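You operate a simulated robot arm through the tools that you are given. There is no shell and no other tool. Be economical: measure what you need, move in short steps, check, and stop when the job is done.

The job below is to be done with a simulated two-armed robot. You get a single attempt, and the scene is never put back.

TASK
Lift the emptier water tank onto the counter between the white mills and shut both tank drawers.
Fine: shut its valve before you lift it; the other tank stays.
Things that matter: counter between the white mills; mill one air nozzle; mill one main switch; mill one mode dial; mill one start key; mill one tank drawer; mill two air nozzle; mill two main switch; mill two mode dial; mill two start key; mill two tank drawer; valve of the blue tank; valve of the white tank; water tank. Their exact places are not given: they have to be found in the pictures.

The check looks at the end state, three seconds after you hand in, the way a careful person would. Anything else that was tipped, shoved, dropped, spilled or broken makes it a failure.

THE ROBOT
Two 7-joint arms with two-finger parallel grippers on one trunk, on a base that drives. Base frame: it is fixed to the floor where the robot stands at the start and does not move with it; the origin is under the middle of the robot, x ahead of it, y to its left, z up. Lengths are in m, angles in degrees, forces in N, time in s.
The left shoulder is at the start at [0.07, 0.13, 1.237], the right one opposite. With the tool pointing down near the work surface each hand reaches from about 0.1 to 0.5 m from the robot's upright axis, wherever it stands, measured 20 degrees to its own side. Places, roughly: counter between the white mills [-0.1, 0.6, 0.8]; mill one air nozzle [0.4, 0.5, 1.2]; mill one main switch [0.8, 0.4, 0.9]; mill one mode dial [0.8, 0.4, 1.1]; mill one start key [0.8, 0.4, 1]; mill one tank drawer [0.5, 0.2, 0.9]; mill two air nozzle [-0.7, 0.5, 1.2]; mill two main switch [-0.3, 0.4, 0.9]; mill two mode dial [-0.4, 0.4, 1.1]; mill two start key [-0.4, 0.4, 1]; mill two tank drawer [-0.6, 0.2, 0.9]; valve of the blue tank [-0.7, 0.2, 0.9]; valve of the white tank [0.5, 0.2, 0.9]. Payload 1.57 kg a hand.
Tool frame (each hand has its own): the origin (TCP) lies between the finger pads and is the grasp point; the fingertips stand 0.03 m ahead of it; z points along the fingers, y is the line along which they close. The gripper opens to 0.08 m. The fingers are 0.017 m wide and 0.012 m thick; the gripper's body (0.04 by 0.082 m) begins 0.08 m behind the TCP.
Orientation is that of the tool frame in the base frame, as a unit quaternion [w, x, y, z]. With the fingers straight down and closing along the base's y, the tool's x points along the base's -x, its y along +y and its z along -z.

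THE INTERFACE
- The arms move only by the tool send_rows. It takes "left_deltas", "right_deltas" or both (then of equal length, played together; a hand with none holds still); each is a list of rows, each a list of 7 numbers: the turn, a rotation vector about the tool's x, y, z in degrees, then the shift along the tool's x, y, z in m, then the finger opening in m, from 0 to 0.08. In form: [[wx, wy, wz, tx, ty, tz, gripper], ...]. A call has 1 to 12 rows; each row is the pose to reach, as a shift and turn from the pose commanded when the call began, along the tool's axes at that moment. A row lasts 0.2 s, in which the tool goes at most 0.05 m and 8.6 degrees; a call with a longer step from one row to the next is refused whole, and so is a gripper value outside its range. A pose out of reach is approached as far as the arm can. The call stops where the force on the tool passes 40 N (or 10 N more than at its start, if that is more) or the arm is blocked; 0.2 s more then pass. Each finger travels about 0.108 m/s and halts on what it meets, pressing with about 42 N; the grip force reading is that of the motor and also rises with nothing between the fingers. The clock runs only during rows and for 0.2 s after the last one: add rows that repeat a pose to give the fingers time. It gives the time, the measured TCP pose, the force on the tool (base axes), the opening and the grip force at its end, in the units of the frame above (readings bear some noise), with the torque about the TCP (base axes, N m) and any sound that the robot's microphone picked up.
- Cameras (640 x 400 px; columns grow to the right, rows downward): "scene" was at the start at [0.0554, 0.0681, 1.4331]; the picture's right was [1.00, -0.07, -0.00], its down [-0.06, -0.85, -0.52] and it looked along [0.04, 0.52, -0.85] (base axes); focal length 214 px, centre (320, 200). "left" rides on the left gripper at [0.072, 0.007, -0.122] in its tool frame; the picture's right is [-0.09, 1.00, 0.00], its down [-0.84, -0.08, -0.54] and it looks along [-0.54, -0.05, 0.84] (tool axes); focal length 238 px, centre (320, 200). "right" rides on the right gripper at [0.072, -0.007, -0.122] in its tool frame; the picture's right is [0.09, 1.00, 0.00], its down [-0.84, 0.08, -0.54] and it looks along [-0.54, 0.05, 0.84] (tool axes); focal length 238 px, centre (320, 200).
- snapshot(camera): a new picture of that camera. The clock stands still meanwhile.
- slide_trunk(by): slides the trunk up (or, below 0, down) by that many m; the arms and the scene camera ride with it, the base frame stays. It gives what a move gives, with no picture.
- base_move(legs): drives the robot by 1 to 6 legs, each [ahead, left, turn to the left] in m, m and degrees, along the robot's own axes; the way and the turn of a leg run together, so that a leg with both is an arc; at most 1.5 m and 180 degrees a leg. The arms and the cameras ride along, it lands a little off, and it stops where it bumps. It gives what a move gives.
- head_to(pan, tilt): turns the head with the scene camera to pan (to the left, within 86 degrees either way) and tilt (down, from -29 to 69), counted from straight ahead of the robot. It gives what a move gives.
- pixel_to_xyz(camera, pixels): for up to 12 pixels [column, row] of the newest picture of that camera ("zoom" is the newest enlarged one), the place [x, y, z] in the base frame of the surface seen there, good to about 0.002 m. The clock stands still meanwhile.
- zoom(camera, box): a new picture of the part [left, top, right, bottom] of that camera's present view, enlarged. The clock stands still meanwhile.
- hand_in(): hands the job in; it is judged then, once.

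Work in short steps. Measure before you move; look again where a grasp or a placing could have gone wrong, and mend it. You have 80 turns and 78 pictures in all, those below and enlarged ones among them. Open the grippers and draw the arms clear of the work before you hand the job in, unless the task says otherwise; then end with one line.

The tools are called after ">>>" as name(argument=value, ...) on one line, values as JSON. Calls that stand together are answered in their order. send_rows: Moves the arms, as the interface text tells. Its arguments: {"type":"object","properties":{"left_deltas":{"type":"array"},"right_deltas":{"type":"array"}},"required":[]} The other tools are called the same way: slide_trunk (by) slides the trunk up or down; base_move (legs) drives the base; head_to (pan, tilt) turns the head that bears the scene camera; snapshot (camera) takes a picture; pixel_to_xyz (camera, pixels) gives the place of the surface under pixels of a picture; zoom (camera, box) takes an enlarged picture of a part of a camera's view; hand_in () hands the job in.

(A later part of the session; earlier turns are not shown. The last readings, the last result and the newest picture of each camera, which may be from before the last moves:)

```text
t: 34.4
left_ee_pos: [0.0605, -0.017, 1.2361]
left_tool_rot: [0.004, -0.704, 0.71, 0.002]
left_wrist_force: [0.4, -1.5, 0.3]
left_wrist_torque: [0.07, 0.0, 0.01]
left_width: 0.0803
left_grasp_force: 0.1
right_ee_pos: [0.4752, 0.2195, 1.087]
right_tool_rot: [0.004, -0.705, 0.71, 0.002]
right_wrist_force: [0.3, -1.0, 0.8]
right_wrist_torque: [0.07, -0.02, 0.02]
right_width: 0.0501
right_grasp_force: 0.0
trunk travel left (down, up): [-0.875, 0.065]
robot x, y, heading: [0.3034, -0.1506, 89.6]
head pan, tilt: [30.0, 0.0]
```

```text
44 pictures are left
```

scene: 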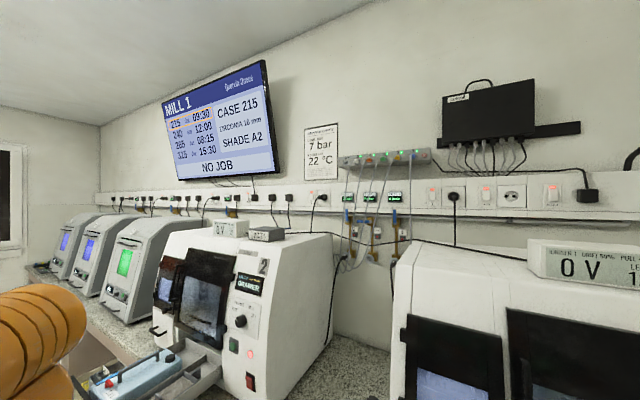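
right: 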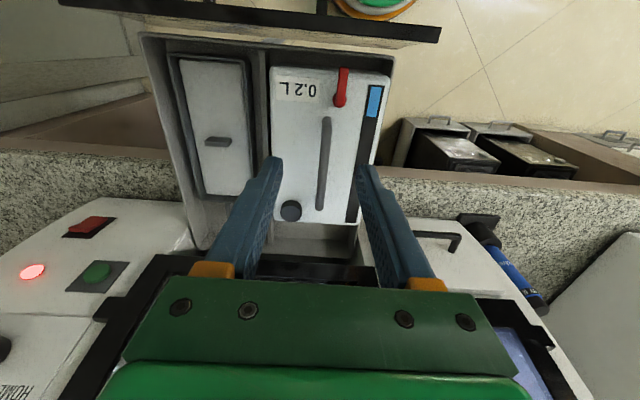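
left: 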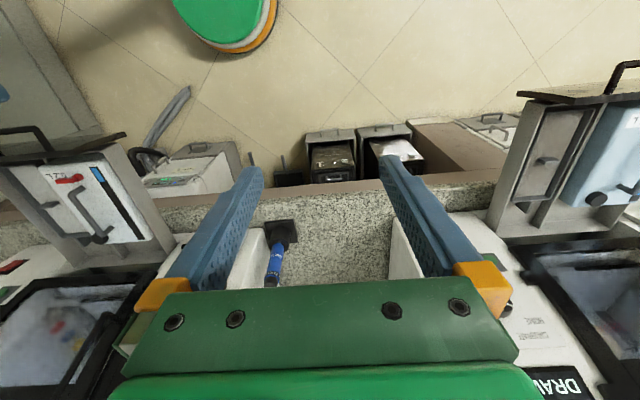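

The handle shows at (325,120)-(318,210) with the valve lever standing along y at (342,85). I measure it again.

>>> pixel_to_xyz(camera="right", pixels=[[326, 125], [323, 160], [320, 200], [273, 72], [275, 210], [350, 215], [388, 80], [343, 70], [340, 100], [440, 30], [160, 45], [300, 240]])

```text
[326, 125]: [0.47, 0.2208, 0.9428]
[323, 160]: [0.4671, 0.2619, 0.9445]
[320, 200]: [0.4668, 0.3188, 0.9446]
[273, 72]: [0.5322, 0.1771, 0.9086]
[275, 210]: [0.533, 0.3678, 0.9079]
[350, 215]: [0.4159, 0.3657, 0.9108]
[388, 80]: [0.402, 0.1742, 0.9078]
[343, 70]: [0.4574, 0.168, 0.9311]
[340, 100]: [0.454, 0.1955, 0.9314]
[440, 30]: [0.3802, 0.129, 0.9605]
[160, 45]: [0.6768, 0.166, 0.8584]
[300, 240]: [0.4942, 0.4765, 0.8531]
```

The drawer seems to have slid in ~17 mm (tank now y 0.174–0.368), harmless. I move to the handle middle (0.4675, 0.27) and descend to z≈0.946.

>>> send_rows(right_deltas=[[0, 0, 0, -0.025, 0.004, 0, 0.05], [0, 0, 0, -0.05, 0.0077, 0, 0.05], [0, 0, 0, -0.05, 0.0077, 0.04, 0.05], [0, 0, 0, -0.05, 0.0077, 0.08, 0.05], [0, 0, 0, -0.05, 0.0077, 0.11, 0.05], [0, 0, 0, -0.05, 0.0077, 0.11, 0.05]])

>>> snapshot(camera="right")

```text
t: 35.8
left_ee_pos: [0.061, -0.0091, 1.235]
left_tool_rot: [0.001, -0.705, 0.71, 0.0]
left_wrist_force: [0.2, -0.3, -0.8]
left_wrist_torque: [0.01, 0.0, 0.02]
left_width: 0.0802
left_grasp_force: 0.1
right_ee_pos: [0.4671, 0.2774, 0.9727]
right_tool_rot: [0.0, -0.704, 0.71, 0.0]
right_wrist_force: [-0.2, 0.2, -0.5]
right_wrist_torque: [0.01, 0.04, 0.01]
right_width: 0.0499
right_grasp_force: 0.0
trunk travel left (down, up): [-0.875, 0.065]
robot x, y, heading: [0.3026, -0.1487, 89.6]
head pan, tilt: [30.0, 0.0]
```

```text
43 pictures are left
```

right: 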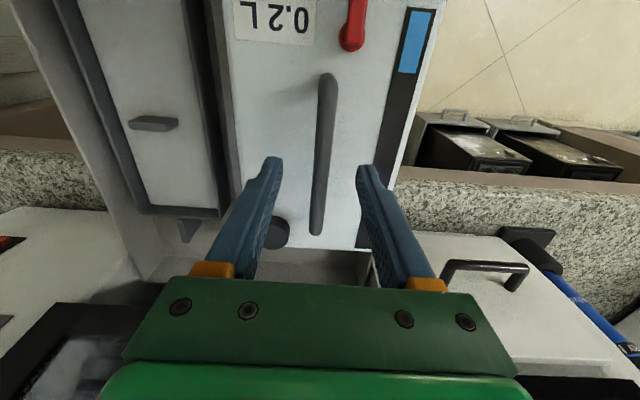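

Fingers straddle the handle. Quick re-measure of handle ends and tank edges from this close view.

>>> pixel_to_xyz(camera="right", pixels=[[327, 80], [323, 140], [316, 215], [355, 15], [405, 130], [355, 243], [235, 60], [283, 230]])

```text
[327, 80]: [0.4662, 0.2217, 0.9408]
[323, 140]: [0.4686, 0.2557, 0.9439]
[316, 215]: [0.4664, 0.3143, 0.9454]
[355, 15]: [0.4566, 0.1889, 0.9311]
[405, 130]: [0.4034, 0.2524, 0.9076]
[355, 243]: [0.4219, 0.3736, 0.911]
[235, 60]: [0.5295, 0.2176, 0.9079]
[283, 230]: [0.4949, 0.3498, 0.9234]
```

Handle spans y≈0.215–0.325 at x 0.467. I descend 0.027 m with a 6 mm pull back, then close.

>>> send_rows(right_deltas=[[0, 0, 0, 0.006, 0, 0.014, 0.05], [0, 0, 0, 0.006, 0, 0.027, 0.05], [0, 0, 0, 0.006, 0, 0.027, 0.02], [0, 0, 0, 0.006, 0, 0.027, 0.0], [0, 0, 0, 0.006, 0, 0.027, 0.0], [0, 0, 0, 0.006, 0, 0.027, 0.0]])

```text
t: 37.2
left_ee_pos: [0.0598, -0.0082, 1.2352]
left_tool_rot: [0.0, -0.704, 0.711, 0.0]
left_wrist_force: [0.4, -0.7, -0.4]
left_wrist_torque: [-0.01, -0.01, 0.01]
left_width: 0.0801
left_grasp_force: 0.1
right_ee_pos: [0.468, 0.2722, 0.9452]
right_tool_rot: [0.0, -0.704, 0.71, 0.0]
right_wrist_force: [-0.3, -0.4, 0.0]
right_wrist_torque: [0.18, 0.01, 0.09]
right_width: 0.0112
right_grasp_force: 29.1
trunk travel left (down, up): [-0.875, 0.065]
robot x, y, heading: [0.306, -0.1495, 89.7]
head pan, tilt: [30.0, 0.0]
```

The grip holds a 0.011 m handle. I lift slowly 3 cm and check force and picture.

>>> send_rows(right_deltas=[[0, 0, 0, 0, 0, -0.01, 0], [0, 0, 0, 0, 0, -0.02, 0], [0, 0, 0, 0, 0, -0.03, 0], [0, 0, 0, 0, 0, -0.04, 0]])

>>> snapshot(camera="right")

```text
t: 38.2
left_ee_pos: [0.0613, -0.0087, 1.2349]
left_tool_rot: [0.0, -0.704, 0.71, 0.001]
left_wrist_force: [-0.5, -0.2, -0.8]
left_wrist_torque: [0.01, -0.03, 0.01]
left_width: 0.0797
left_grasp_force: 0.0
right_ee_pos: [0.4688, 0.2721, 0.986]
right_tool_rot: [-0.001, -0.704, 0.711, 0.0]
right_wrist_force: [-0.5, -0.4, -3.6]
right_wrist_torque: [-0.03, 0.0, -0.03]
right_width: 0.0117
right_grasp_force: 29.0
trunk travel left (down, up): [-0.875, 0.065]
robot x, y, heading: [0.3062, -0.1471, 89.2]
head pan, tilt: [30.0, 0.0]
```

```text
42 pictures are left
```

right: 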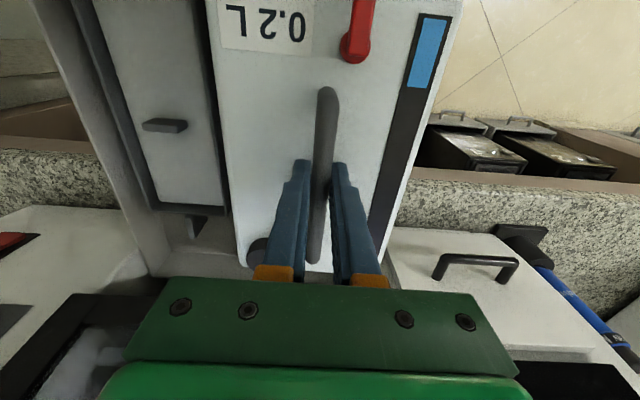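

Lifted freely with ~3.6 N extra load and it hangs level. I lift a further 0.12 m and raise the trunk 0.06 m.

>>> send_rows(right_deltas=[[0, 0, 0, 0, 0, -0.02, 0], [0, 0, 0, 0, 0, -0.04, 0], [0, 0, 0, 0, 0, -0.06, 0], [0, 0, 0, 0, 0, -0.08, 0], [0, 0, 0, 0, 0, -0.1, 0], [0, 0, 0, 0, 0, -0.12, 0]])

>>> slide_trunk(by=0.06)

>>> head_to(pan=-10, tilt=45)

>>> snapshot(camera="scene")

>>> snapshot(camera="left")

```text
t: 39.6
left_ee_pos: [0.0609, -0.0064, 1.2361]
left_tool_rot: [0.0, -0.704, 0.71, 0.0]
left_wrist_force: [0.6, -0.2, -0.2]
left_wrist_torque: [0.01, 0.0, -0.01]
left_width: 0.0798
left_grasp_force: 0.1
right_ee_pos: [0.4685, 0.2705, 1.1063]
right_tool_rot: [0.0, -0.703, 0.711, -0.001]
right_wrist_force: [-0.7, 0.0, -4.3]
right_wrist_torque: [0.02, 0.0, 0.01]
right_width: 0.0116
right_grasp_force: 29.3
trunk travel left (down, up): [-0.875, 0.065]
robot x, y, heading: [0.3039, -0.1466, 89.5]
head pan, tilt: [30.0, 0.0]
```

```text
t: 40.6
left_ee_pos: [0.06, -0.0069, 1.2958]
left_tool_rot: [0.0, -0.704, 0.71, 0.0]
left_wrist_force: [0.1, -0.3, 0.8]
left_wrist_torque: [0.03, 0.01, -0.01]
left_width: 0.0799
left_grasp_force: 0.0
right_ee_pos: [0.4687, 0.2719, 1.1656]
right_tool_rot: [-0.002, -0.704, 0.71, 0.0]
right_wrist_force: [-0.6, 0.3, -3.3]
right_wrist_torque: [-0.02, -0.01, 0.01]
right_width: 0.012
right_grasp_force: 28.6
trunk travel left (down, up): [-0.935, 0.005]
robot x, y, heading: [0.3014, -0.1478, 89.5]
head pan, tilt: [30.0, 0.0]
```

```text
t: 41.7
left_ee_pos: [0.0609, -0.0073, 1.2949]
left_tool_rot: [0.001, -0.704, 0.71, 0.001]
left_wrist_force: [-0.3, 0.6, 0.5]
left_wrist_torque: [0.01, 0.01, 0.02]
left_width: 0.0798
left_grasp_force: 0.1
right_ee_pos: [0.4683, 0.2707, 1.166]
right_tool_rot: [0.0, -0.704, 0.71, 0.0]
right_wrist_force: [-0.6, -0.5, -3.7]
right_wrist_torque: [-0.02, -0.01, 0.02]
right_width: 0.0117
right_grasp_force: 29.4
trunk travel left (down, up): [-0.935, 0.005]
robot x, y, heading: [0.3039, -0.1477, 89.5]
head pan, tilt: [-10.0, 45.0]
```

```text
41 pictures are left
```

scene: 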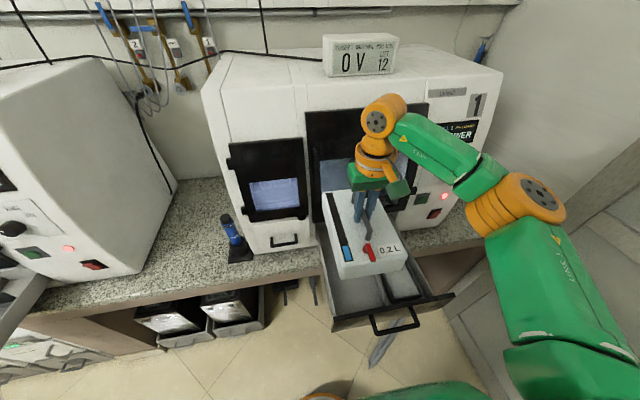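

```text
40 pictures are left
```

left: 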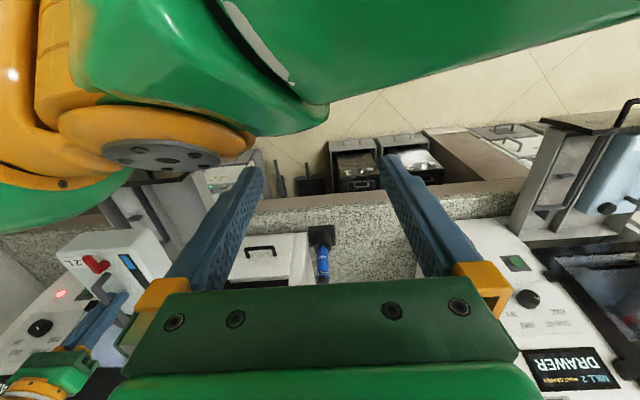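

The tank is well clear above the drawer. I measure the free counter area, the gun stand and the tank's bottom edge.

>>> pixel_to_xyz(camera="scene", pixels=[[348, 278], [408, 258], [228, 262], [250, 255], [235, 215], [130, 275], [170, 195], [205, 190], [180, 230], [190, 293], [375, 320], [325, 320]])

```text
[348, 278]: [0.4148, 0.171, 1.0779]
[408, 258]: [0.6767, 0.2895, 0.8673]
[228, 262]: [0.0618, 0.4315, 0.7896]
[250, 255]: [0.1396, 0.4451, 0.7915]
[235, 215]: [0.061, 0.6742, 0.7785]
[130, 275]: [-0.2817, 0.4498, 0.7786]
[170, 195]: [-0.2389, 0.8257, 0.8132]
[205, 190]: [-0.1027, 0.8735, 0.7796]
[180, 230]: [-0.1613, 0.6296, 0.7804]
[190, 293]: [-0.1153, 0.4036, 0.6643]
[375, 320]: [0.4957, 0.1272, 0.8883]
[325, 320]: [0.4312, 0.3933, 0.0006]
```

Tank bottom is ~1.07, free counter runs from mill 2 at x≈-0.24 to the gun stand at x≈0.055, front edge y≈0.40. I back off 0.05 and drive left 0.48, then check.

>>> base_move(legs=[[-0.05, 0, 0], [0, 0.48, 0]])

>>> head_to(pan=0, tilt=50)

>>> snapshot(camera="scene")

```text
t: 45.1
left_ee_pos: [-0.4128, -0.0562, 1.2953]
left_tool_rot: [-0.001, -0.704, 0.71, 0.001]
left_wrist_force: [0.3, 0.4, -0.4]
left_wrist_torque: [0.01, 0.02, 0.0]
left_width: 0.0803
left_grasp_force: 0.0
right_ee_pos: [-0.0077, 0.225, 1.1656]
right_tool_rot: [-0.002, -0.705, 0.709, 0.0]
right_wrist_force: [-1.0, -0.4, -3.3]
right_wrist_torque: [-0.04, 0.07, -0.01]
right_width: 0.0116
right_grasp_force: 28.8
trunk travel left (down, up): [-0.935, 0.005]
robot x, y, heading: [-0.1706, -0.1971, 89.5]
head pan, tilt: [-10.0, 45.0]
```

```text
t: 45.8
left_ee_pos: [-0.4149, -0.0565, 1.2959]
left_tool_rot: [0.0, -0.705, 0.709, 0.0]
left_wrist_force: [0.1, 0.3, -0.5]
left_wrist_torque: [-0.01, 0.01, 0.02]
left_width: 0.0799
left_grasp_force: 0.0
right_ee_pos: [-0.009, 0.2248, 1.1652]
right_tool_rot: [-0.001, -0.705, 0.709, 0.0]
right_wrist_force: [0.4, 0.3, -4.2]
right_wrist_torque: [-0.05, -0.01, 0.0]
right_width: 0.0116
right_grasp_force: 28.9
trunk travel left (down, up): [-0.935, 0.005]
robot x, y, heading: [-0.1702, -0.1926, 89.7]
head pan, tilt: [0.0, 50.0]
```

```text
39 pictures are left
```

scene: 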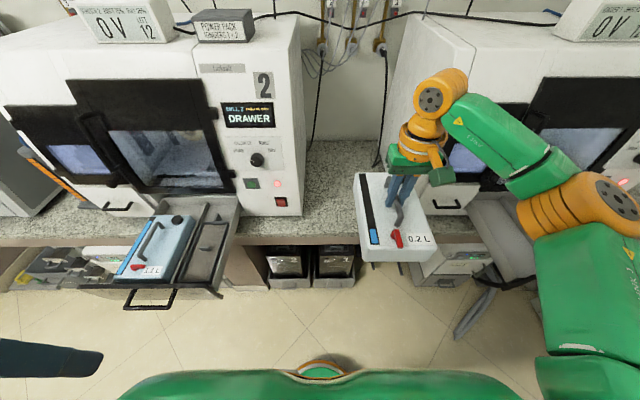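

Path ahead: I check my right elbow and forearm positions against mill 1's front before driving in.

>>> pixel_to_xyz(camera="scene", pixels=[[560, 210], [620, 200], [520, 160], [440, 95], [540, 250], [480, 60], [425, 50], [400, 170], [560, 110], [300, 160], [290, 300]])

```text
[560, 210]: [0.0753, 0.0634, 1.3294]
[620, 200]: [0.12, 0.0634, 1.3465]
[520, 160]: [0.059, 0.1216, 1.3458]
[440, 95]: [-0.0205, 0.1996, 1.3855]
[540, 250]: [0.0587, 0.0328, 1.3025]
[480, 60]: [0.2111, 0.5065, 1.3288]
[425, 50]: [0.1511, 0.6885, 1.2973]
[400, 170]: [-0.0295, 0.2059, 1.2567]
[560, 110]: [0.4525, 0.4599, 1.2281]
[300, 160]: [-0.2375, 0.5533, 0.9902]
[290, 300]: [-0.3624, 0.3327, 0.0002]
```

Elbow is at x≤0.15, y 0.06; after moving the hand 0.08 left it clears mill 1. I shift the hand left, then drive ahead 0.30.

>>> send_rows(right_deltas=[[0, 0, 0, 0, 0.02, 0, 0], [0, 0, 0, 0, 0.04, 0, 0], [0, 0, 0, 0, 0.06, 0, 0], [0, 0, 0, 0, 0.08, 0, 0]])

>>> base_move(legs=[[0.15, 0, 0], [0.15, 0, 0]])

>>> snapshot(camera="scene")

```text
t: 46.8
left_ee_pos: [-0.4177, -0.0552, 1.2959]
left_tool_rot: [0.001, -0.705, 0.709, 0.0]
left_wrist_force: [0.4, -0.8, 0.5]
left_wrist_torque: [-0.03, 0.01, 0.0]
left_width: 0.0799
left_grasp_force: 0.0
right_ee_pos: [-0.0899, 0.2251, 1.1649]
right_tool_rot: [-0.001, -0.705, 0.709, -0.001]
right_wrist_force: [-0.2, -0.6, -4.1]
right_wrist_torque: [-0.01, 0.03, 0.02]
right_width: 0.0118
right_grasp_force: 29.1
trunk travel left (down, up): [-0.935, 0.005]
robot x, y, heading: [-0.1673, -0.194, 89.7]
head pan, tilt: [0.0, 50.0]
```

```text
t: 49.2
left_ee_pos: [-0.4143, 0.2427, 1.2957]
left_tool_rot: [0.002, -0.706, 0.709, 0.002]
left_wrist_force: [-0.3, 0.3, 0.3]
left_wrist_torque: [0.03, 0.04, 0.0]
left_width: 0.0799
left_grasp_force: 0.0
right_ee_pos: [-0.0873, 0.524, 1.1671]
right_tool_rot: [0.001, -0.706, 0.709, 0.0]
right_wrist_force: [0.5, -0.8, -3.9]
right_wrist_torque: [-0.05, 0.0, 0.03]
right_width: 0.0117
right_grasp_force: 29.1
trunk travel left (down, up): [-0.935, 0.005]
robot x, y, heading: [-0.1679, 0.1048, 89.4]
head pan, tilt: [0.0, 50.0]
```

```text
38 pictures are left
```

scene: 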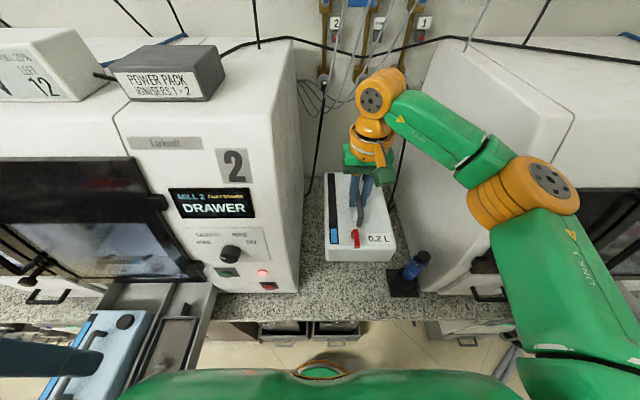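

Tank hangs at (-0.087,0.524), bottom well above the counter, gun stand at (405,275) to its right. I extend 0.035 and lower 0.20.

>>> send_rows(right_deltas=[[0, 0, 0, -0.018, 0.003, 0, 0], [0, 0, 0, -0.035, 0.003, 0.01, 0], [0, 0, 0, -0.035, 0.003, 0.04, 0], [0, 0, 0, -0.035, 0.003, 0.07, 0], [0, 0, 0, -0.035, 0.003, 0.1, 0], [0, 0, 0, -0.035, 0.003, 0.13, 0], [0, 0, 0, -0.035, 0.003, 0.16, 0], [0, 0, 0, -0.035, 0.003, 0.19, 0], [0, 0, 0, -0.035, 0.003, 0.21, 0]])

>>> snapshot(camera="scene")

```text
t: 51.2
left_ee_pos: [-0.4153, 0.2466, 1.2942]
left_tool_rot: [0.001, -0.706, 0.708, 0.0]
left_wrist_force: [0.5, 0.1, -0.3]
left_wrist_torque: [-0.02, 0.01, 0.01]
left_width: 0.0798
left_grasp_force: 0.0
right_ee_pos: [-0.091, 0.563, 0.9546]
right_tool_rot: [0.0, -0.706, 0.708, -0.001]
right_wrist_force: [-0.5, 0.5, -3.9]
right_wrist_torque: [-0.04, 0.01, -0.03]
right_width: 0.0119
right_grasp_force: 28.8
trunk travel left (down, up): [-0.935, 0.005]
robot x, y, heading: [-0.1701, 0.1047, 90.1]
head pan, tilt: [0.0, 50.0]
```

```text
37 pictures are left
```

scene: 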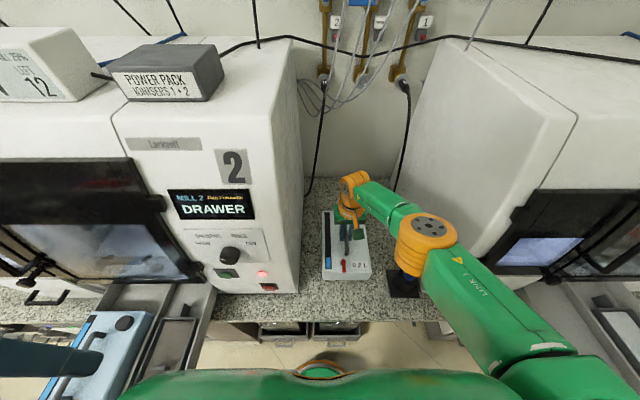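

The forearm elbow at (428,230) is over the gun stand; I measure its height and the tank's base.

>>> pixel_to_xyz(camera="scene", pixels=[[428, 228], [410, 265], [395, 250], [345, 279], [325, 278], [368, 279], [345, 270], [400, 285], [345, 300], [360, 190]])

>>> zoom(camera="scene", box=[300, 160, 460, 320])

```text
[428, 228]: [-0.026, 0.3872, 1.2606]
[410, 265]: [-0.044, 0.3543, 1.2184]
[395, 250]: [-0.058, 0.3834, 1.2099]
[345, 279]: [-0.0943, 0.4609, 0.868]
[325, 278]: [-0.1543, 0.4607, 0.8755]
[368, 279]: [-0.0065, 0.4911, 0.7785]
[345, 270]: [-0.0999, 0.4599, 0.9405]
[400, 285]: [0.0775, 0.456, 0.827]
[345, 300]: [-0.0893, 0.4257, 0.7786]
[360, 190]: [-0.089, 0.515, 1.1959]
```

```text
2.50 times, centred on (380, 240) of scene
```

zoom: 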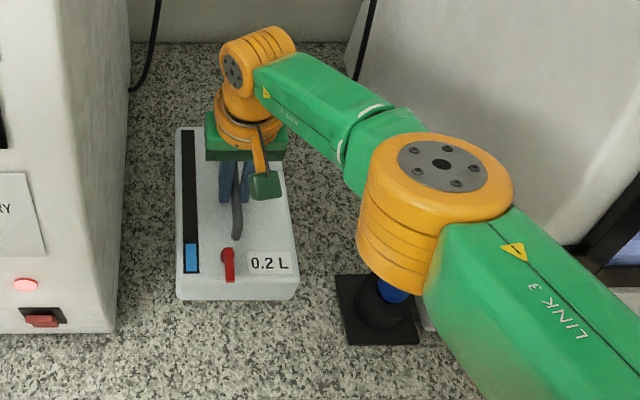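

Elbow bottom is >1.2, safe. Tank bottom is ≈0.865 vs counter 0.779, so I lower 0.078, then look.

>>> send_rows(right_deltas=[[0, 0, 0, 0, 0, 0.02, 0], [0, 0, 0, 0, 0, 0.04, 0], [0, 0, 0, 0, 0, 0.055, 0], [0, 0, 0, 0, 0, 0.065, 0], [0, 0, 0, 0, 0, 0.072, 0], [0, 0, 0, 0, 0, 0.078, 0]])

>>> zoom(camera="scene", box=[290, 180, 430, 300])

>>> pixel_to_xyz(camera="zoom", pixels=[[240, 395], [240, 370], [240, 340]])

```text
t: 52.6
left_ee_pos: [-0.4138, 0.2452, 1.2962]
left_tool_rot: [0.0, -0.706, 0.708, 0.0]
left_wrist_force: [-0.3, -0.1, 0.2]
left_wrist_torque: [0.05, 0.04, -0.02]
left_width: 0.0801
left_grasp_force: 0.0
right_ee_pos: [-0.083, 0.5389, 0.8919]
right_tool_rot: [0.0, -0.706, 0.708, 0.0]
right_wrist_force: [-0.4, -0.3, -3.4]
right_wrist_torque: [0.0, 0.0, -0.01]
right_width: 0.0116
right_grasp_force: 28.8
right hand out of reach, approached as far as the arm can: row 1, 2, 3, 4, 5, 6
trunk travel left (down, up): [-0.935, 0.005]
robot x, y, heading: [-0.172, 0.1043, 89.9]
head pan, tilt: [0.0, 50.0]
```

```text
3.33 times, centred on (360, 240) of scene
```

zoom: 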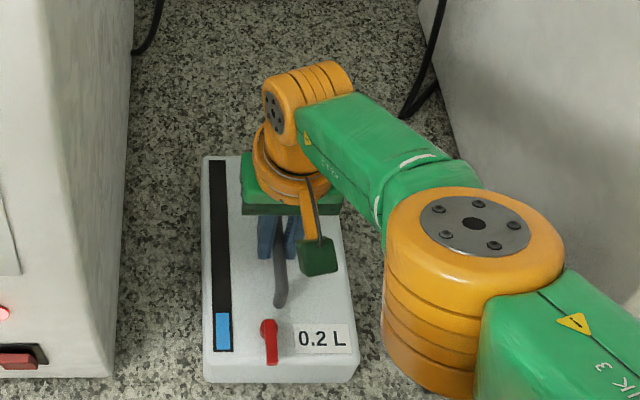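

```text
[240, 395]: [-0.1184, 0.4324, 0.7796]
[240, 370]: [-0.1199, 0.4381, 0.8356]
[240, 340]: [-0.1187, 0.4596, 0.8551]
```

Reach limit pulled the hand to y 0.539 (tank front y≈0.438, bottom ~0.80). I drive ahead 0.05 for a better spot and lower with the trunk 0.015.

>>> base_move(legs=[[0.05, 0, 0]])

>>> slide_trunk(by=-0.015)

>>> zoom(camera="scene", box=[290, 160, 430, 280])

>>> pixel_to_xyz(camera="zoom", pixels=[[240, 395], [240, 380], [240, 365], [240, 350]])

```text
t: 53.5
left_ee_pos: [-0.4142, 0.2852, 1.2971]
left_tool_rot: [0.003, -0.706, 0.708, 0.003]
left_wrist_force: [0.1, -1.2, 0.3]
left_wrist_torque: [0.08, -0.04, -0.02]
left_width: 0.0799
left_grasp_force: 0.3
right_ee_pos: [-0.0849, 0.5819, 0.8948]
right_tool_rot: [0.003, -0.706, 0.708, 0.003]
right_wrist_force: [0.1, -0.9, -3.2]
right_wrist_torque: [0.03, -0.05, 0.01]
right_width: 0.0115
right_grasp_force: 29.3
trunk travel left (down, up): [-0.935, 0.005]
robot x, y, heading: [-0.1672, 0.1576, 89.9]
head pan, tilt: [0.0, 50.0]
```

```text
t: 54.1
left_ee_pos: [-0.4149, 0.2929, 1.2808]
left_tool_rot: [0.001, -0.705, 0.709, 0.0]
left_wrist_force: [0.0, 0.3, 0.5]
left_wrist_torque: [0.02, 0.02, -0.02]
left_width: 0.0801
left_grasp_force: 0.0
right_ee_pos: [-0.083, 0.5849, 0.8775]
right_tool_rot: [-0.001, -0.706, 0.708, 0.0]
right_wrist_force: [-1.1, -0.4, -2.9]
right_wrist_torque: [-0.06, 0.0, 0.0]
right_width: 0.0119
right_grasp_force: 29.4
trunk travel left (down, up): [-0.92, 0.02]
robot x, y, heading: [-0.1683, 0.1557, 89.5]
head pan, tilt: [0.0, 50.0]
```

```text
3.33 times, centred on (360, 220) of scene
```

zoom: 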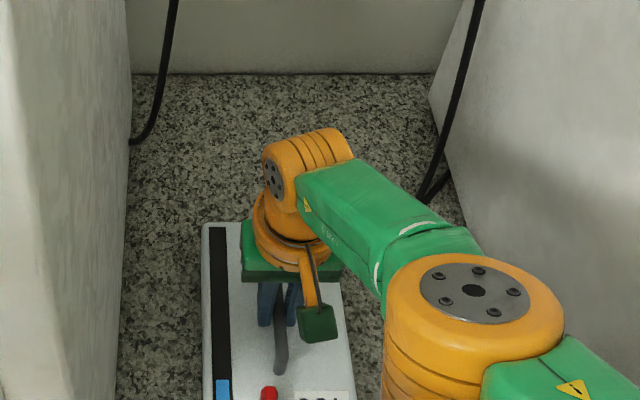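

```text
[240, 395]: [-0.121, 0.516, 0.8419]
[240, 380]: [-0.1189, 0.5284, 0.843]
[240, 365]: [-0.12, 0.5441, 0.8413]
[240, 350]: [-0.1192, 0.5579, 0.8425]
```

Tank top at 0.842, tank not yet touching. I lower 6 mm at a time with the trunk and watch the force.

>>> slide_trunk(by=-0.006)

>>> zoom(camera="scene", box=[290, 210, 410, 300])

>>> pixel_to_xyz(camera="zoom", pixels=[[240, 310], [240, 290], [240, 280], [240, 270], [240, 260]])

```text
t: 54.7
left_ee_pos: [-0.4147, 0.2911, 1.2752]
left_tool_rot: [0.001, -0.706, 0.708, 0.0]
left_wrist_force: [0.3, -0.1, -0.4]
left_wrist_torque: [-0.02, 0.03, -0.01]
left_width: 0.0799
left_grasp_force: 0.0
right_ee_pos: [-0.0835, 0.5846, 0.8718]
right_tool_rot: [0.001, -0.706, 0.708, 0.002]
right_wrist_force: [1.0, 0.3, 17.6]
right_wrist_torque: [0.25, -0.02, -0.01]
right_width: 0.0116
right_grasp_force: 28.7
trunk travel left (down, up): [-0.914, 0.026]
robot x, y, heading: [-0.1699, 0.1559, 90.0]
head pan, tilt: [0.0, 50.0]
```

```text
4.44 times, centred on (350, 255) of scene
```

zoom: 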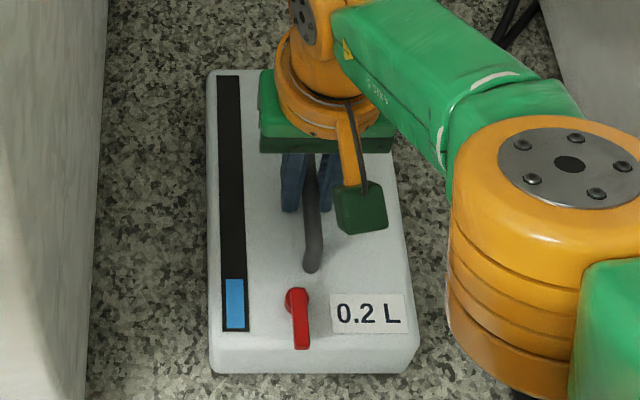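

```text
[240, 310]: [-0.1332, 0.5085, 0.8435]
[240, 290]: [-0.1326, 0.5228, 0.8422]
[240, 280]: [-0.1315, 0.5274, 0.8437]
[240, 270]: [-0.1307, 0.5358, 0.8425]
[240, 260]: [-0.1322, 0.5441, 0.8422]
```

Contact: +17.6 N, the tank sits on the counter with its lever along -y. I ease up 3 mm, open the fingers, and rise straight up.

>>> slide_trunk(by=0.003)

>>> send_rows(right_deltas=[[0, 0, 0, 0, 0, 0, 0.02], [0, 0, 0, 0, 0, 0, 0.035], [0, 0, 0, 0, 0, 0, 0.04], [0, 0, 0, 0, 0, 0, 0.04]])

>>> snapshot(camera="right")

```text
t: 55.2
left_ee_pos: [-0.4141, 0.2951, 1.278]
left_tool_rot: [0.0, -0.706, 0.709, 0.0]
left_wrist_force: [0.1, -0.5, -0.5]
left_wrist_torque: [-0.01, 0.01, -0.01]
left_width: 0.08
left_grasp_force: 0.1
right_ee_pos: [-0.0824, 0.5869, 0.8733]
right_tool_rot: [0.0, -0.706, 0.708, -0.001]
right_wrist_force: [-0.5, -0.4, -2.8]
right_wrist_torque: [0.04, 0.04, 0.05]
right_width: 0.0115
right_grasp_force: 28.6
trunk travel left (down, up): [-0.917, 0.023]
robot x, y, heading: [-0.176, 0.1533, 89.8]
head pan, tilt: [0.0, 50.0]
```

```text
t: 56.2
left_ee_pos: [-0.4149, 0.2938, 1.2783]
left_tool_rot: [0.0, -0.705, 0.709, -0.001]
left_wrist_force: [0.2, 0.4, -0.3]
left_wrist_torque: [-0.02, 0.0, 0.02]
left_width: 0.0797
left_grasp_force: 0.1
right_ee_pos: [-0.0842, 0.5875, 0.8744]
right_tool_rot: [0.0, -0.706, 0.708, 0.0]
right_wrist_force: [0.6, 0.2, -0.3]
right_wrist_torque: [0.02, 0.01, 0.02]
right_width: 0.0397
right_grasp_force: 0.0
trunk travel left (down, up): [-0.917, 0.023]
robot x, y, heading: [-0.1736, 0.1524, 89.8]
head pan, tilt: [0.0, 50.0]
```

```text
32 pictures are left
```

right: 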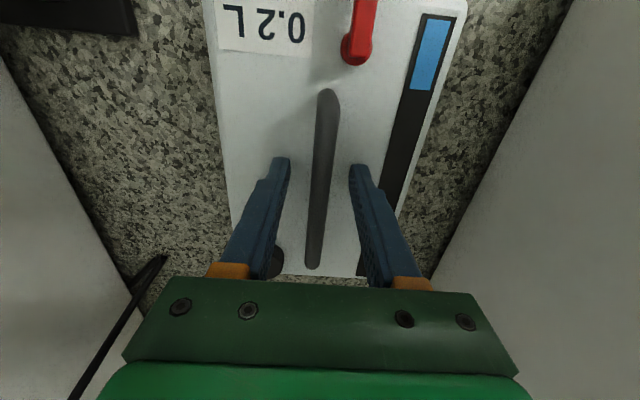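

Released, fingers well clear of the handle. I raise with the trunk first (straight up), then the hand.

>>> slide_trunk(by=0.022)

>>> send_rows(right_deltas=[[0, 0, 0, 0, 0, -0.02, 0.04], [0, 0, 0, 0.005, 0, -0.05, 0.04], [0, 0, 0, 0.01, 0, -0.09, 0.04], [0, 0, 0, 0.02, 0, -0.13, 0.04], [0, 0, 0, 0.04, 0, -0.17, 0.04], [0, 0, 0, 0.06, 0, -0.2, 0.04], [0, 0, 0, 0.08, 0, -0.23, 0.04], [0, 0, 0, 0.1, 0, -0.26, 0.04]])

>>> snapshot(camera="scene")

```text
t: 56.9
left_ee_pos: [-0.4139, 0.2939, 1.2996]
left_tool_rot: [0.001, -0.706, 0.708, 0.001]
left_wrist_force: [0.6, 0.4, -0.4]
left_wrist_torque: [0.01, 0.01, 0.02]
left_width: 0.0803
left_grasp_force: 0.0
right_ee_pos: [-0.0832, 0.5872, 0.896]
right_tool_rot: [0.001, -0.706, 0.708, 0.0]
right_wrist_force: [-0.5, -0.7, 0.1]
right_wrist_torque: [-0.02, 0.01, -0.03]
right_width: 0.04
right_grasp_force: 0.1
trunk travel left (down, up): [-0.939, 0.001]
robot x, y, heading: [-0.1693, 0.1556, 89.8]
head pan, tilt: [0.0, 50.0]
```

```text
t: 58.7
left_ee_pos: [-0.4155, 0.2939, 1.3003]
left_tool_rot: [0.002, -0.706, 0.708, 0.0]
left_wrist_force: [-0.5, -0.2, 0.2]
left_wrist_torque: [0.0, -0.02, 0.03]
left_width: 0.0801
left_grasp_force: 0.1
right_ee_pos: [-0.0835, 0.4847, 1.1553]
right_tool_rot: [0.0, -0.705, 0.709, -0.001]
right_wrist_force: [0.8, 0.3, 0.4]
right_wrist_torque: [-0.02, 0.0, 0.02]
right_width: 0.04
right_grasp_force: 0.0
right hand out of reach, approached as far as the arm can: row 1, 2
trunk travel left (down, up): [-0.939, 0.001]
robot x, y, heading: [-0.1712, 0.1577, 89.9]
head pan, tilt: [0.0, 50.0]
```

```text
31 pictures are left
```

scene: 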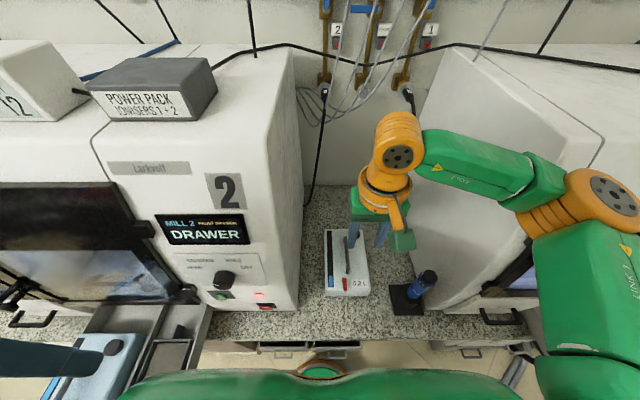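

The tank stands on the counter at x≈-0.09, clear of the gun and mill 2. I back out 0.30 m, then go right 0.58 m toward mill 1's drawer and lower the trunk 0.06.

>>> base_move(legs=[[-0.31, 0, 0], [0, -0.58, 0]])

>>> slide_trunk(by=-0.06)

>>> head_to(pan=0, tilt=55)

>>> snapshot(camera="scene")

>>> snapshot(camera="right")

```text
t: 63.7
left_ee_pos: [0.1675, -0.0172, 1.2988]
left_tool_rot: [0.0, -0.705, 0.709, -0.001]
left_wrist_force: [0.1, 0.4, 0.4]
left_wrist_torque: [-0.03, 0.01, -0.01]
left_width: 0.0803
left_grasp_force: 0.0
right_ee_pos: [0.4991, 0.1732, 1.1551]
right_tool_rot: [0.001, -0.705, 0.709, -0.001]
right_wrist_force: [-0.5, -0.1, -0.1]
right_wrist_torque: [0.01, -0.02, 0.0]
right_width: 0.0403
right_grasp_force: 0.1
trunk travel left (down, up): [-0.939, 0.001]
robot x, y, heading: [0.4153, -0.1587, 89.6]
head pan, tilt: [0.0, 50.0]
```

```text
t: 64.7
left_ee_pos: [0.17, -0.0181, 1.2407]
left_tool_rot: [0.0, -0.705, 0.709, 0.0]
left_wrist_force: [0.3, 0.7, 0.0]
left_wrist_torque: [-0.02, 0.01, -0.01]
left_width: 0.0802
left_grasp_force: 0.0
right_ee_pos: [0.5017, 0.1747, 1.0961]
right_tool_rot: [-0.001, -0.705, 0.709, 0.001]
right_wrist_force: [1.1, 0.4, 0.7]
right_wrist_torque: [0.0, 0.01, -0.01]
right_width: 0.0401
right_grasp_force: 0.0
trunk travel left (down, up): [-0.879, 0.061]
robot x, y, heading: [0.4155, -0.1537, 89.9]
head pan, tilt: [0.0, 50.0]
```

```text
t: 65.3
left_ee_pos: [0.1697, -0.016, 1.2407]
left_tool_rot: [0.0, -0.705, 0.709, 0.0]
left_wrist_force: [-0.1, 0.2, -0.3]
left_wrist_torque: [0.03, 0.01, 0.0]
left_width: 0.0799
left_grasp_force: 0.1
right_ee_pos: [0.5018, 0.1741, 1.0952]
right_tool_rot: [0.0, -0.705, 0.709, -0.001]
right_wrist_force: [-1.0, 0.1, 0.8]
right_wrist_torque: [-0.01, -0.05, 0.0]
right_width: 0.0402
right_grasp_force: 0.0
trunk travel left (down, up): [-0.879, 0.061]
robot x, y, heading: [0.4131, -0.1536, 89.8]
head pan, tilt: [0.0, 55.0]
```

```text
30 pictures are left
```

scene: 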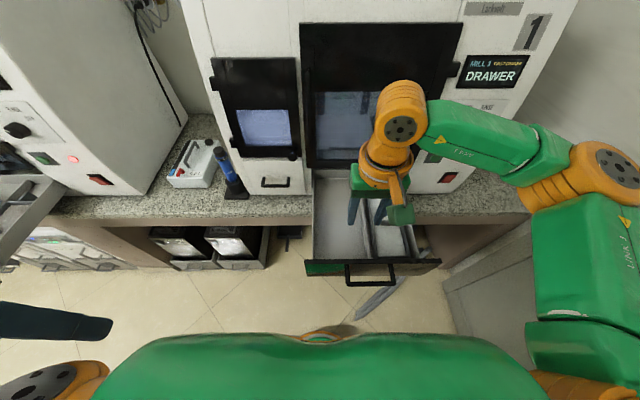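

```text
29 pictures are left
```

right: 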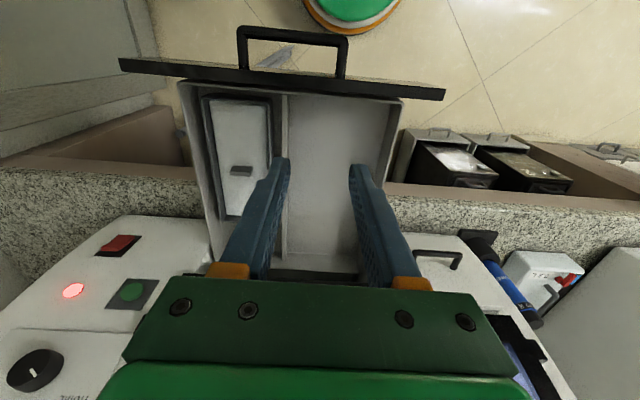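

Tank stands well at (190,165). I measure the empty drawer's handle and panel and the mill front above the slot.

>>> pixel_to_xyz(camera="right", pixels=[[240, 33], [290, 36], [345, 42], [125, 66], [440, 95], [250, 75], [370, 85], [250, 225]])

>>> pixel_to_xyz(camera="scene", pixels=[[310, 268], [438, 263], [370, 284], [340, 172], [430, 195], [330, 160], [455, 175], [330, 185]])

```text
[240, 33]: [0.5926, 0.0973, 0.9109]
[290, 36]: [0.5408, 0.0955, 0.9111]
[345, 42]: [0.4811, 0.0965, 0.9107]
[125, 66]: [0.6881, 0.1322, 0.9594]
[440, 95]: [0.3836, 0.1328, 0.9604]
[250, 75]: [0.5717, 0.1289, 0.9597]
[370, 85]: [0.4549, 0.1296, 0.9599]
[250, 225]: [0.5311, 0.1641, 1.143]
```

```text
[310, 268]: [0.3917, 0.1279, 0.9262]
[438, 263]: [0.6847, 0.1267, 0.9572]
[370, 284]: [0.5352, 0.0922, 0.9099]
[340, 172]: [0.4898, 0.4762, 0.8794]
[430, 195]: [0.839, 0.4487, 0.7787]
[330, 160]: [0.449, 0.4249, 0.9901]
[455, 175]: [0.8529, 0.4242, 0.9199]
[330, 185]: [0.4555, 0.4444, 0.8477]
```

Handle bar: x 0.481–0.592, y≈0.095, z 0.911; closed travel about 0.29 m. I bring the closed right hand in front of it at (0.536, 0.06) and lower to z 0.915.

>>> send_rows(right_deltas=[[0, 0, 0, 0.04, -0.01, 0, 0.02], [0, 0, 0, 0.08, -0.02, 0, 0], [0, 0, 0, 0.119, -0.034, 0, 0], [0, 0, 0, 0.119, -0.034, 0.04, 0], [0, 0, 0, 0.119, -0.034, 0.08, 0], [0, 0, 0, 0.119, -0.034, 0.12, 0], [0, 0, 0, 0.119, -0.034, 0.155, 0], [0, 0, 0, 0.119, -0.034, 0.18, 0]])

>>> snapshot(camera="right")

```text
t: 67.1
left_ee_pos: [0.1696, -0.0171, 1.2401]
left_tool_rot: [-0.001, -0.705, 0.709, 0.0]
left_wrist_force: [0.1, 0.7, 0.6]
left_wrist_torque: [-0.01, -0.01, 0.0]
left_width: 0.0801
left_grasp_force: 0.0
right_ee_pos: [0.5368, 0.054, 0.914]
right_tool_rot: [-0.002, -0.705, 0.709, 0.0]
right_wrist_force: [-0.3, 0.0, -0.1]
right_wrist_torque: [-0.02, 0.01, 0.03]
right_width: 0.0002
right_grasp_force: 21.6
right hand out of reach, approached as far as the arm can: row 3, 4, 5, 6
trunk travel left (down, up): [-0.879, 0.061]
robot x, y, heading: [0.4129, -0.156, 89.7]
head pan, tilt: [0.0, 55.0]
```

```text
28 pictures are left
```

right: 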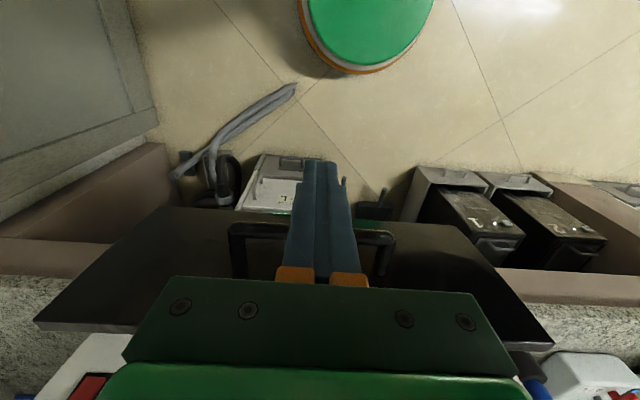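

The fingers stand just in front of the handle bar. I push ahead in 2.5 cm steps, 0.27 m.

>>> send_rows(right_deltas=[[0, 0, 0, -0.015, 0, 0, 0], [0, 0, 0, -0.03, 0, 0, 0], [0, 0, 0, -0.05, 0, 0, 0], [0, 0, 0, -0.075, 0, 0, 0], [0, 0, 0, -0.1, 0, 0, 0], [0, 0, 0, -0.125, 0, 0, 0], [0, 0, 0, -0.15, 0, 0, 0], [0, 0, 0, -0.175, 0, 0, 0], [0, 0, 0, -0.2, 0, 0, 0], [0, 0, 0, -0.225, 0, 0, 0], [0, 0, 0, -0.25, 0, 0, 0], [0, 0, 0, -0.27, 0, 0, 0]])

>>> snapshot(camera="scene")

```text
t: 69.7
left_ee_pos: [0.1674, -0.0172, 1.2396]
left_tool_rot: [0.001, -0.705, 0.709, -0.001]
left_wrist_force: [-0.5, 0.5, 0.3]
left_wrist_torque: [0.02, -0.03, 0.0]
left_width: 0.0801
left_grasp_force: 0.1
right_ee_pos: [0.5346, 0.3165, 0.9171]
right_tool_rot: [0.0, -0.706, 0.708, 0.0]
right_wrist_force: [0.2, 1.3, 0.1]
right_wrist_torque: [0.01, 0.0, 0.01]
right_width: 0.0
right_grasp_force: 21.3
right hand out of reach, approached as far as the arm can: row 12
trunk travel left (down, up): [-0.879, 0.061]
robot x, y, heading: [0.4124, -0.157, 89.8]
head pan, tilt: [0.0, 55.0]
```

```text
27 pictures are left
```

scene: 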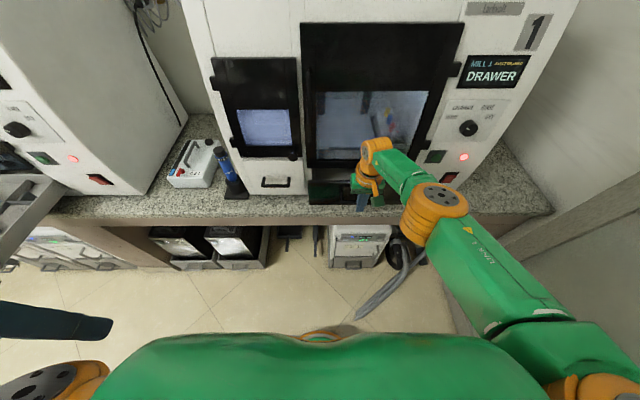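

The drawer is nearly home; the arm is at its reach limit. I measure the panel against the mill front.

>>> zoom(camera="scene", box=[240, 130, 440, 230])

>>> pixel_to_xyz(camera="scene", pixels=[[325, 190], [335, 183], [330, 178], [280, 185], [312, 172]])

```text
3.20 times, centred on (340, 180) of scene
```

zoom: 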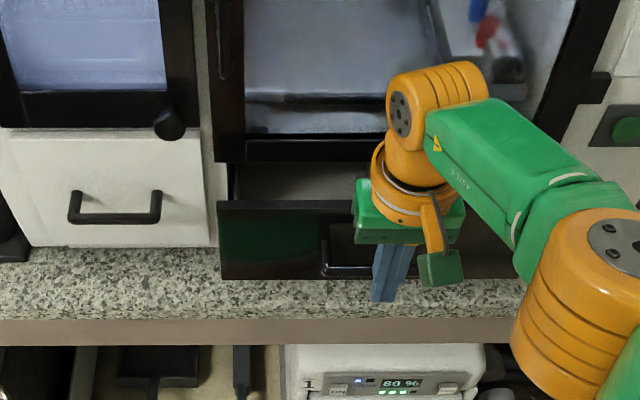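

```text
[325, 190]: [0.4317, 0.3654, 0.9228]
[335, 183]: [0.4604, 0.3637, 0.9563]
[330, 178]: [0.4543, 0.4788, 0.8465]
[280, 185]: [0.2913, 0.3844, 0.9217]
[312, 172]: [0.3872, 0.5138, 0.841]
```

About 0.05 m is left. I pull the hand back 0.1, drive ahead 0.1, and then finish the push with the arm under force limit.

>>> send_rows(right_deltas=[[0, 0, 0, 0.03, 0, 0, 0], [0, 0, 0, 0.06, 0, 0, 0], [0, 0, 0, 0.09, 0, 0, 0], [0, 0, 0, 0.115, 0, 0, 0]])

>>> base_move(legs=[[0.1, 0, 0]])

>>> send_rows(right_deltas=[[0, 0, 0, -0.015, 0, 0, 0], [0, 0, 0, -0.03, 0, 0, 0], [0, 0, 0, -0.045, 0, 0, 0], [0, 0, 0, -0.06, 0, 0, 0], [0, 0, 0, -0.075, 0, 0, 0], [0, 0, 0, -0.09, 0, 0, 0], [0, 0, 0, -0.1, 0, 0, 0], [0, 0, 0, -0.11, 0, 0, 0], [0, 0, 0, -0.12, 0, 0, 0]])

>>> snapshot(camera="scene")

```text
t: 70.7
left_ee_pos: [0.1713, -0.0181, 1.2396]
left_tool_rot: [0.001, -0.705, 0.709, 0.001]
left_wrist_force: [1.0, -0.4, -0.6]
left_wrist_torque: [0.04, 0.0, -0.03]
left_width: 0.08
left_grasp_force: 0.1
right_ee_pos: [0.5363, 0.1973, 0.9175]
right_tool_rot: [0.0, -0.704, 0.71, 0.0]
right_wrist_force: [-0.6, 0.2, -0.3]
right_wrist_torque: [0.01, 0.03, 0.0]
right_width: 0.0
right_grasp_force: 21.2
trunk travel left (down, up): [-0.879, 0.061]
robot x, y, heading: [0.4138, -0.1563, 89.7]
head pan, tilt: [0.0, 55.0]
```

```text
t: 71.9
left_ee_pos: [0.1692, 0.0779, 1.2415]
left_tool_rot: [0.002, -0.706, 0.709, 0.002]
left_wrist_force: [0.2, -1.4, 0.4]
left_wrist_torque: [0.08, 0.0, -0.01]
left_width: 0.0801
left_grasp_force: 0.1
right_ee_pos: [0.5349, 0.2946, 0.9184]
right_tool_rot: [0.001, -0.706, 0.708, 0.002]
right_wrist_force: [-0.1, -0.1, -0.1]
right_wrist_torque: [0.01, -0.02, -0.03]
right_width: 0.0
right_grasp_force: 21.3
trunk travel left (down, up): [-0.879, 0.061]
robot x, y, heading: [0.4152, -0.0579, 89.8]
head pan, tilt: [0.0, 55.0]
```

```text
t: 73.4
left_ee_pos: [0.1687, 0.0709, 1.2413]
left_tool_rot: [0.004, -0.704, 0.71, 0.003]
left_wrist_force: [1.0, 0.9, 0.0]
left_wrist_torque: [-0.05, -0.02, 0.01]
left_width: 0.0801
left_grasp_force: 0.1
right_ee_pos: [0.5353, 0.3746, 0.9175]
right_tool_rot: [-0.007, -0.707, 0.708, -0.008]
right_wrist_force: [-1.9, -33.3, 7.8]
right_wrist_torque: [-0.35, 0.11, 0.05]
right_width: 0.0001
right_grasp_force: 21.3
trunk travel left (down, up): [-0.879, 0.061]
robot x, y, heading: [0.4126, -0.0576, 89.6]
head pan, tilt: [0.0, 55.0]
stopped in row 7 (right hand): the force on the tool passed its limit at 48 N (the readings are from after the stop); the commanded pose is now the measured one
```

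```text
25 pictures are left
```

scene: 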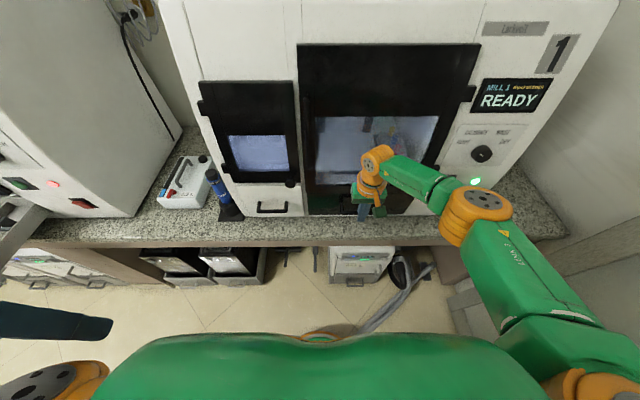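

Mill 1 reads READY with a green lamp: its drawer is shut. I back the hand off, lift it, drive back and left 1.1 m to mill 2's drawer.

>>> send_rows(right_deltas=[[0, 0, 0, 0.02, 0, 0, 0], [0, 0, 0, 0.06, 0, 0, 0], [0, 0, 0, 0.1, 0, -0.02, 0], [0, 0, 0, 0.13, 0, -0.05, 0], [0, 0, 0, 0.15, 0, -0.09, 0], [0, 0, 0, 0.15, 0, -0.13, 0], [0, 0, 0, 0.15, 0, -0.16, 0]])

>>> base_move(legs=[[-0.14, 0, 0], [0, 1.1, 0]])

>>> snapshot(camera="scene")

>>> snapshot(camera="right")

```text
t: 75.0
left_ee_pos: [0.17, 0.0822, 1.2401]
left_tool_rot: [0.0, -0.705, 0.709, -0.001]
left_wrist_force: [0.1, -0.4, -0.7]
left_wrist_torque: [0.01, 0.01, 0.0]
left_width: 0.08
left_grasp_force: 0.1
right_ee_pos: [0.537, 0.2407, 1.0772]
right_tool_rot: [-0.006, -0.706, 0.708, -0.008]
right_wrist_force: [-0.4, 0.3, -0.2]
right_wrist_torque: [0.01, -0.02, -0.01]
right_width: 0.0
right_grasp_force: 21.6
trunk travel left (down, up): [-0.879, 0.061]
robot x, y, heading: [0.4116, -0.0594, 89.6]
head pan, tilt: [0.0, 55.0]
```

```text
t: 81.6
left_ee_pos: [-0.9295, -0.0582, 1.2397]
left_tool_rot: [0.0, -0.707, 0.707, 0.0]
left_wrist_force: [-0.7, -0.3, 0.0]
left_wrist_torque: [0.0, 0.0, -0.01]
left_width: 0.0801
left_grasp_force: 0.0
right_ee_pos: [-0.5644, 0.1001, 1.0769]
right_tool_rot: [0.006, 0.709, -0.706, 0.007]
right_wrist_force: [0.0, 0.9, -0.2]
right_wrist_torque: [-0.04, 0.01, 0.04]
right_width: 0.0
right_grasp_force: 21.1
trunk travel left (down, up): [-0.879, 0.061]
robot x, y, heading: [-0.6878, -0.1959, 90.0]
head pan, tilt: [0.0, 55.0]
```

```text
24 pictures are left
```

scene: 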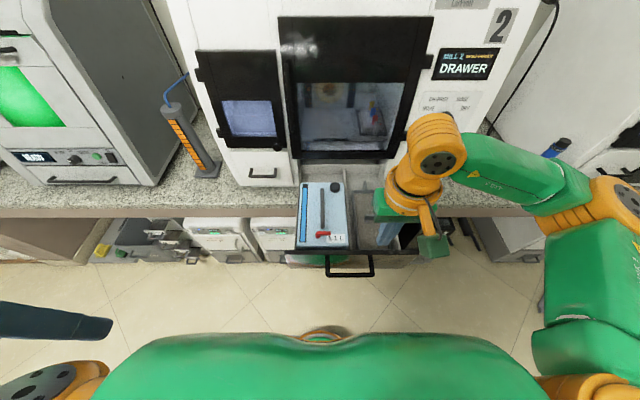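

```text
23 pictures are left
```

right: 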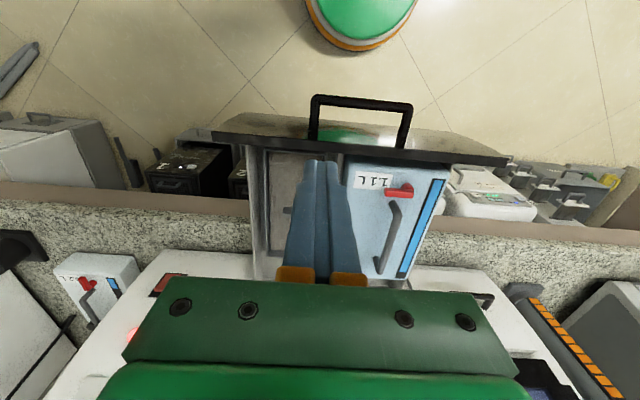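

The blue drawer is ahead. I measure its handle bar and panel.

>>> pixel_to_xyz(camera="right", pixels=[[318, 100], [362, 102], [408, 108], [215, 138], [505, 160], [390, 215]])

```text
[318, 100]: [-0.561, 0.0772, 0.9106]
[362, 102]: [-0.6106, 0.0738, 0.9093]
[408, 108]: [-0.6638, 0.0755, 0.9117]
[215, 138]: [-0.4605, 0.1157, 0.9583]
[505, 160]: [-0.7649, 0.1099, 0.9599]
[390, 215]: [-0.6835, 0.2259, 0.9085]
```

Handle bar: x -0.664…-0.561, y≈0.075, z 0.911. I bring the closed hand to (-0.612, 0.036) and lower to z 0.915.

>>> send_rows(right_deltas=[[0, 0, 0, 0.03, 0.02, 0, 0], [0, 0, 0, 0.064, 0.035, 0, 0], [0, 0, 0, 0.064, 0.048, 0.03, 0], [0, 0, 0, 0.064, 0.048, 0.07, 0], [0, 0, 0, 0.064, 0.048, 0.11, 0], [0, 0, 0, 0.064, 0.048, 0.14, 0], [0, 0, 0, 0.064, 0.048, 0.162, 0]])

>>> snapshot(camera="right")

```text
t: 83.2
left_ee_pos: [-0.9315, -0.0583, 1.2399]
left_tool_rot: [0.0, 0.708, -0.707, 0.0]
left_wrist_force: [0.0, -1.0, 0.7]
left_wrist_torque: [-0.02, 0.02, 0.03]
left_width: 0.08
left_grasp_force: 0.1
right_ee_pos: [-0.614, 0.0348, 0.9142]
right_tool_rot: [0.005, 0.709, -0.706, 0.007]
right_wrist_force: [-0.4, 0.0, 0.6]
right_wrist_torque: [0.04, -0.01, -0.01]
right_width: 0.0001
right_grasp_force: 20.7
trunk travel left (down, up): [-0.879, 0.061]
robot x, y, heading: [-0.6858, -0.1975, 89.9]
head pan, tilt: [0.0, 55.0]
```

```text
22 pictures are left
```

right: 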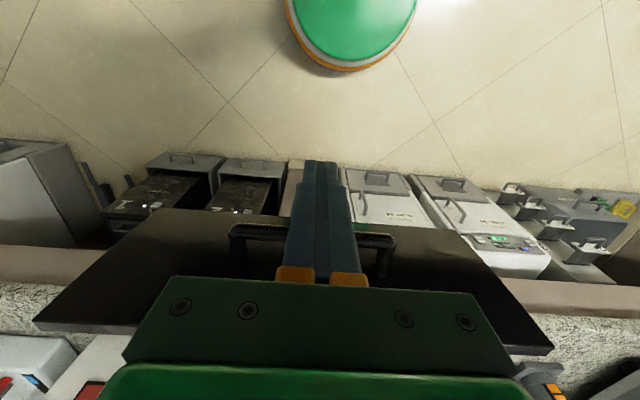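

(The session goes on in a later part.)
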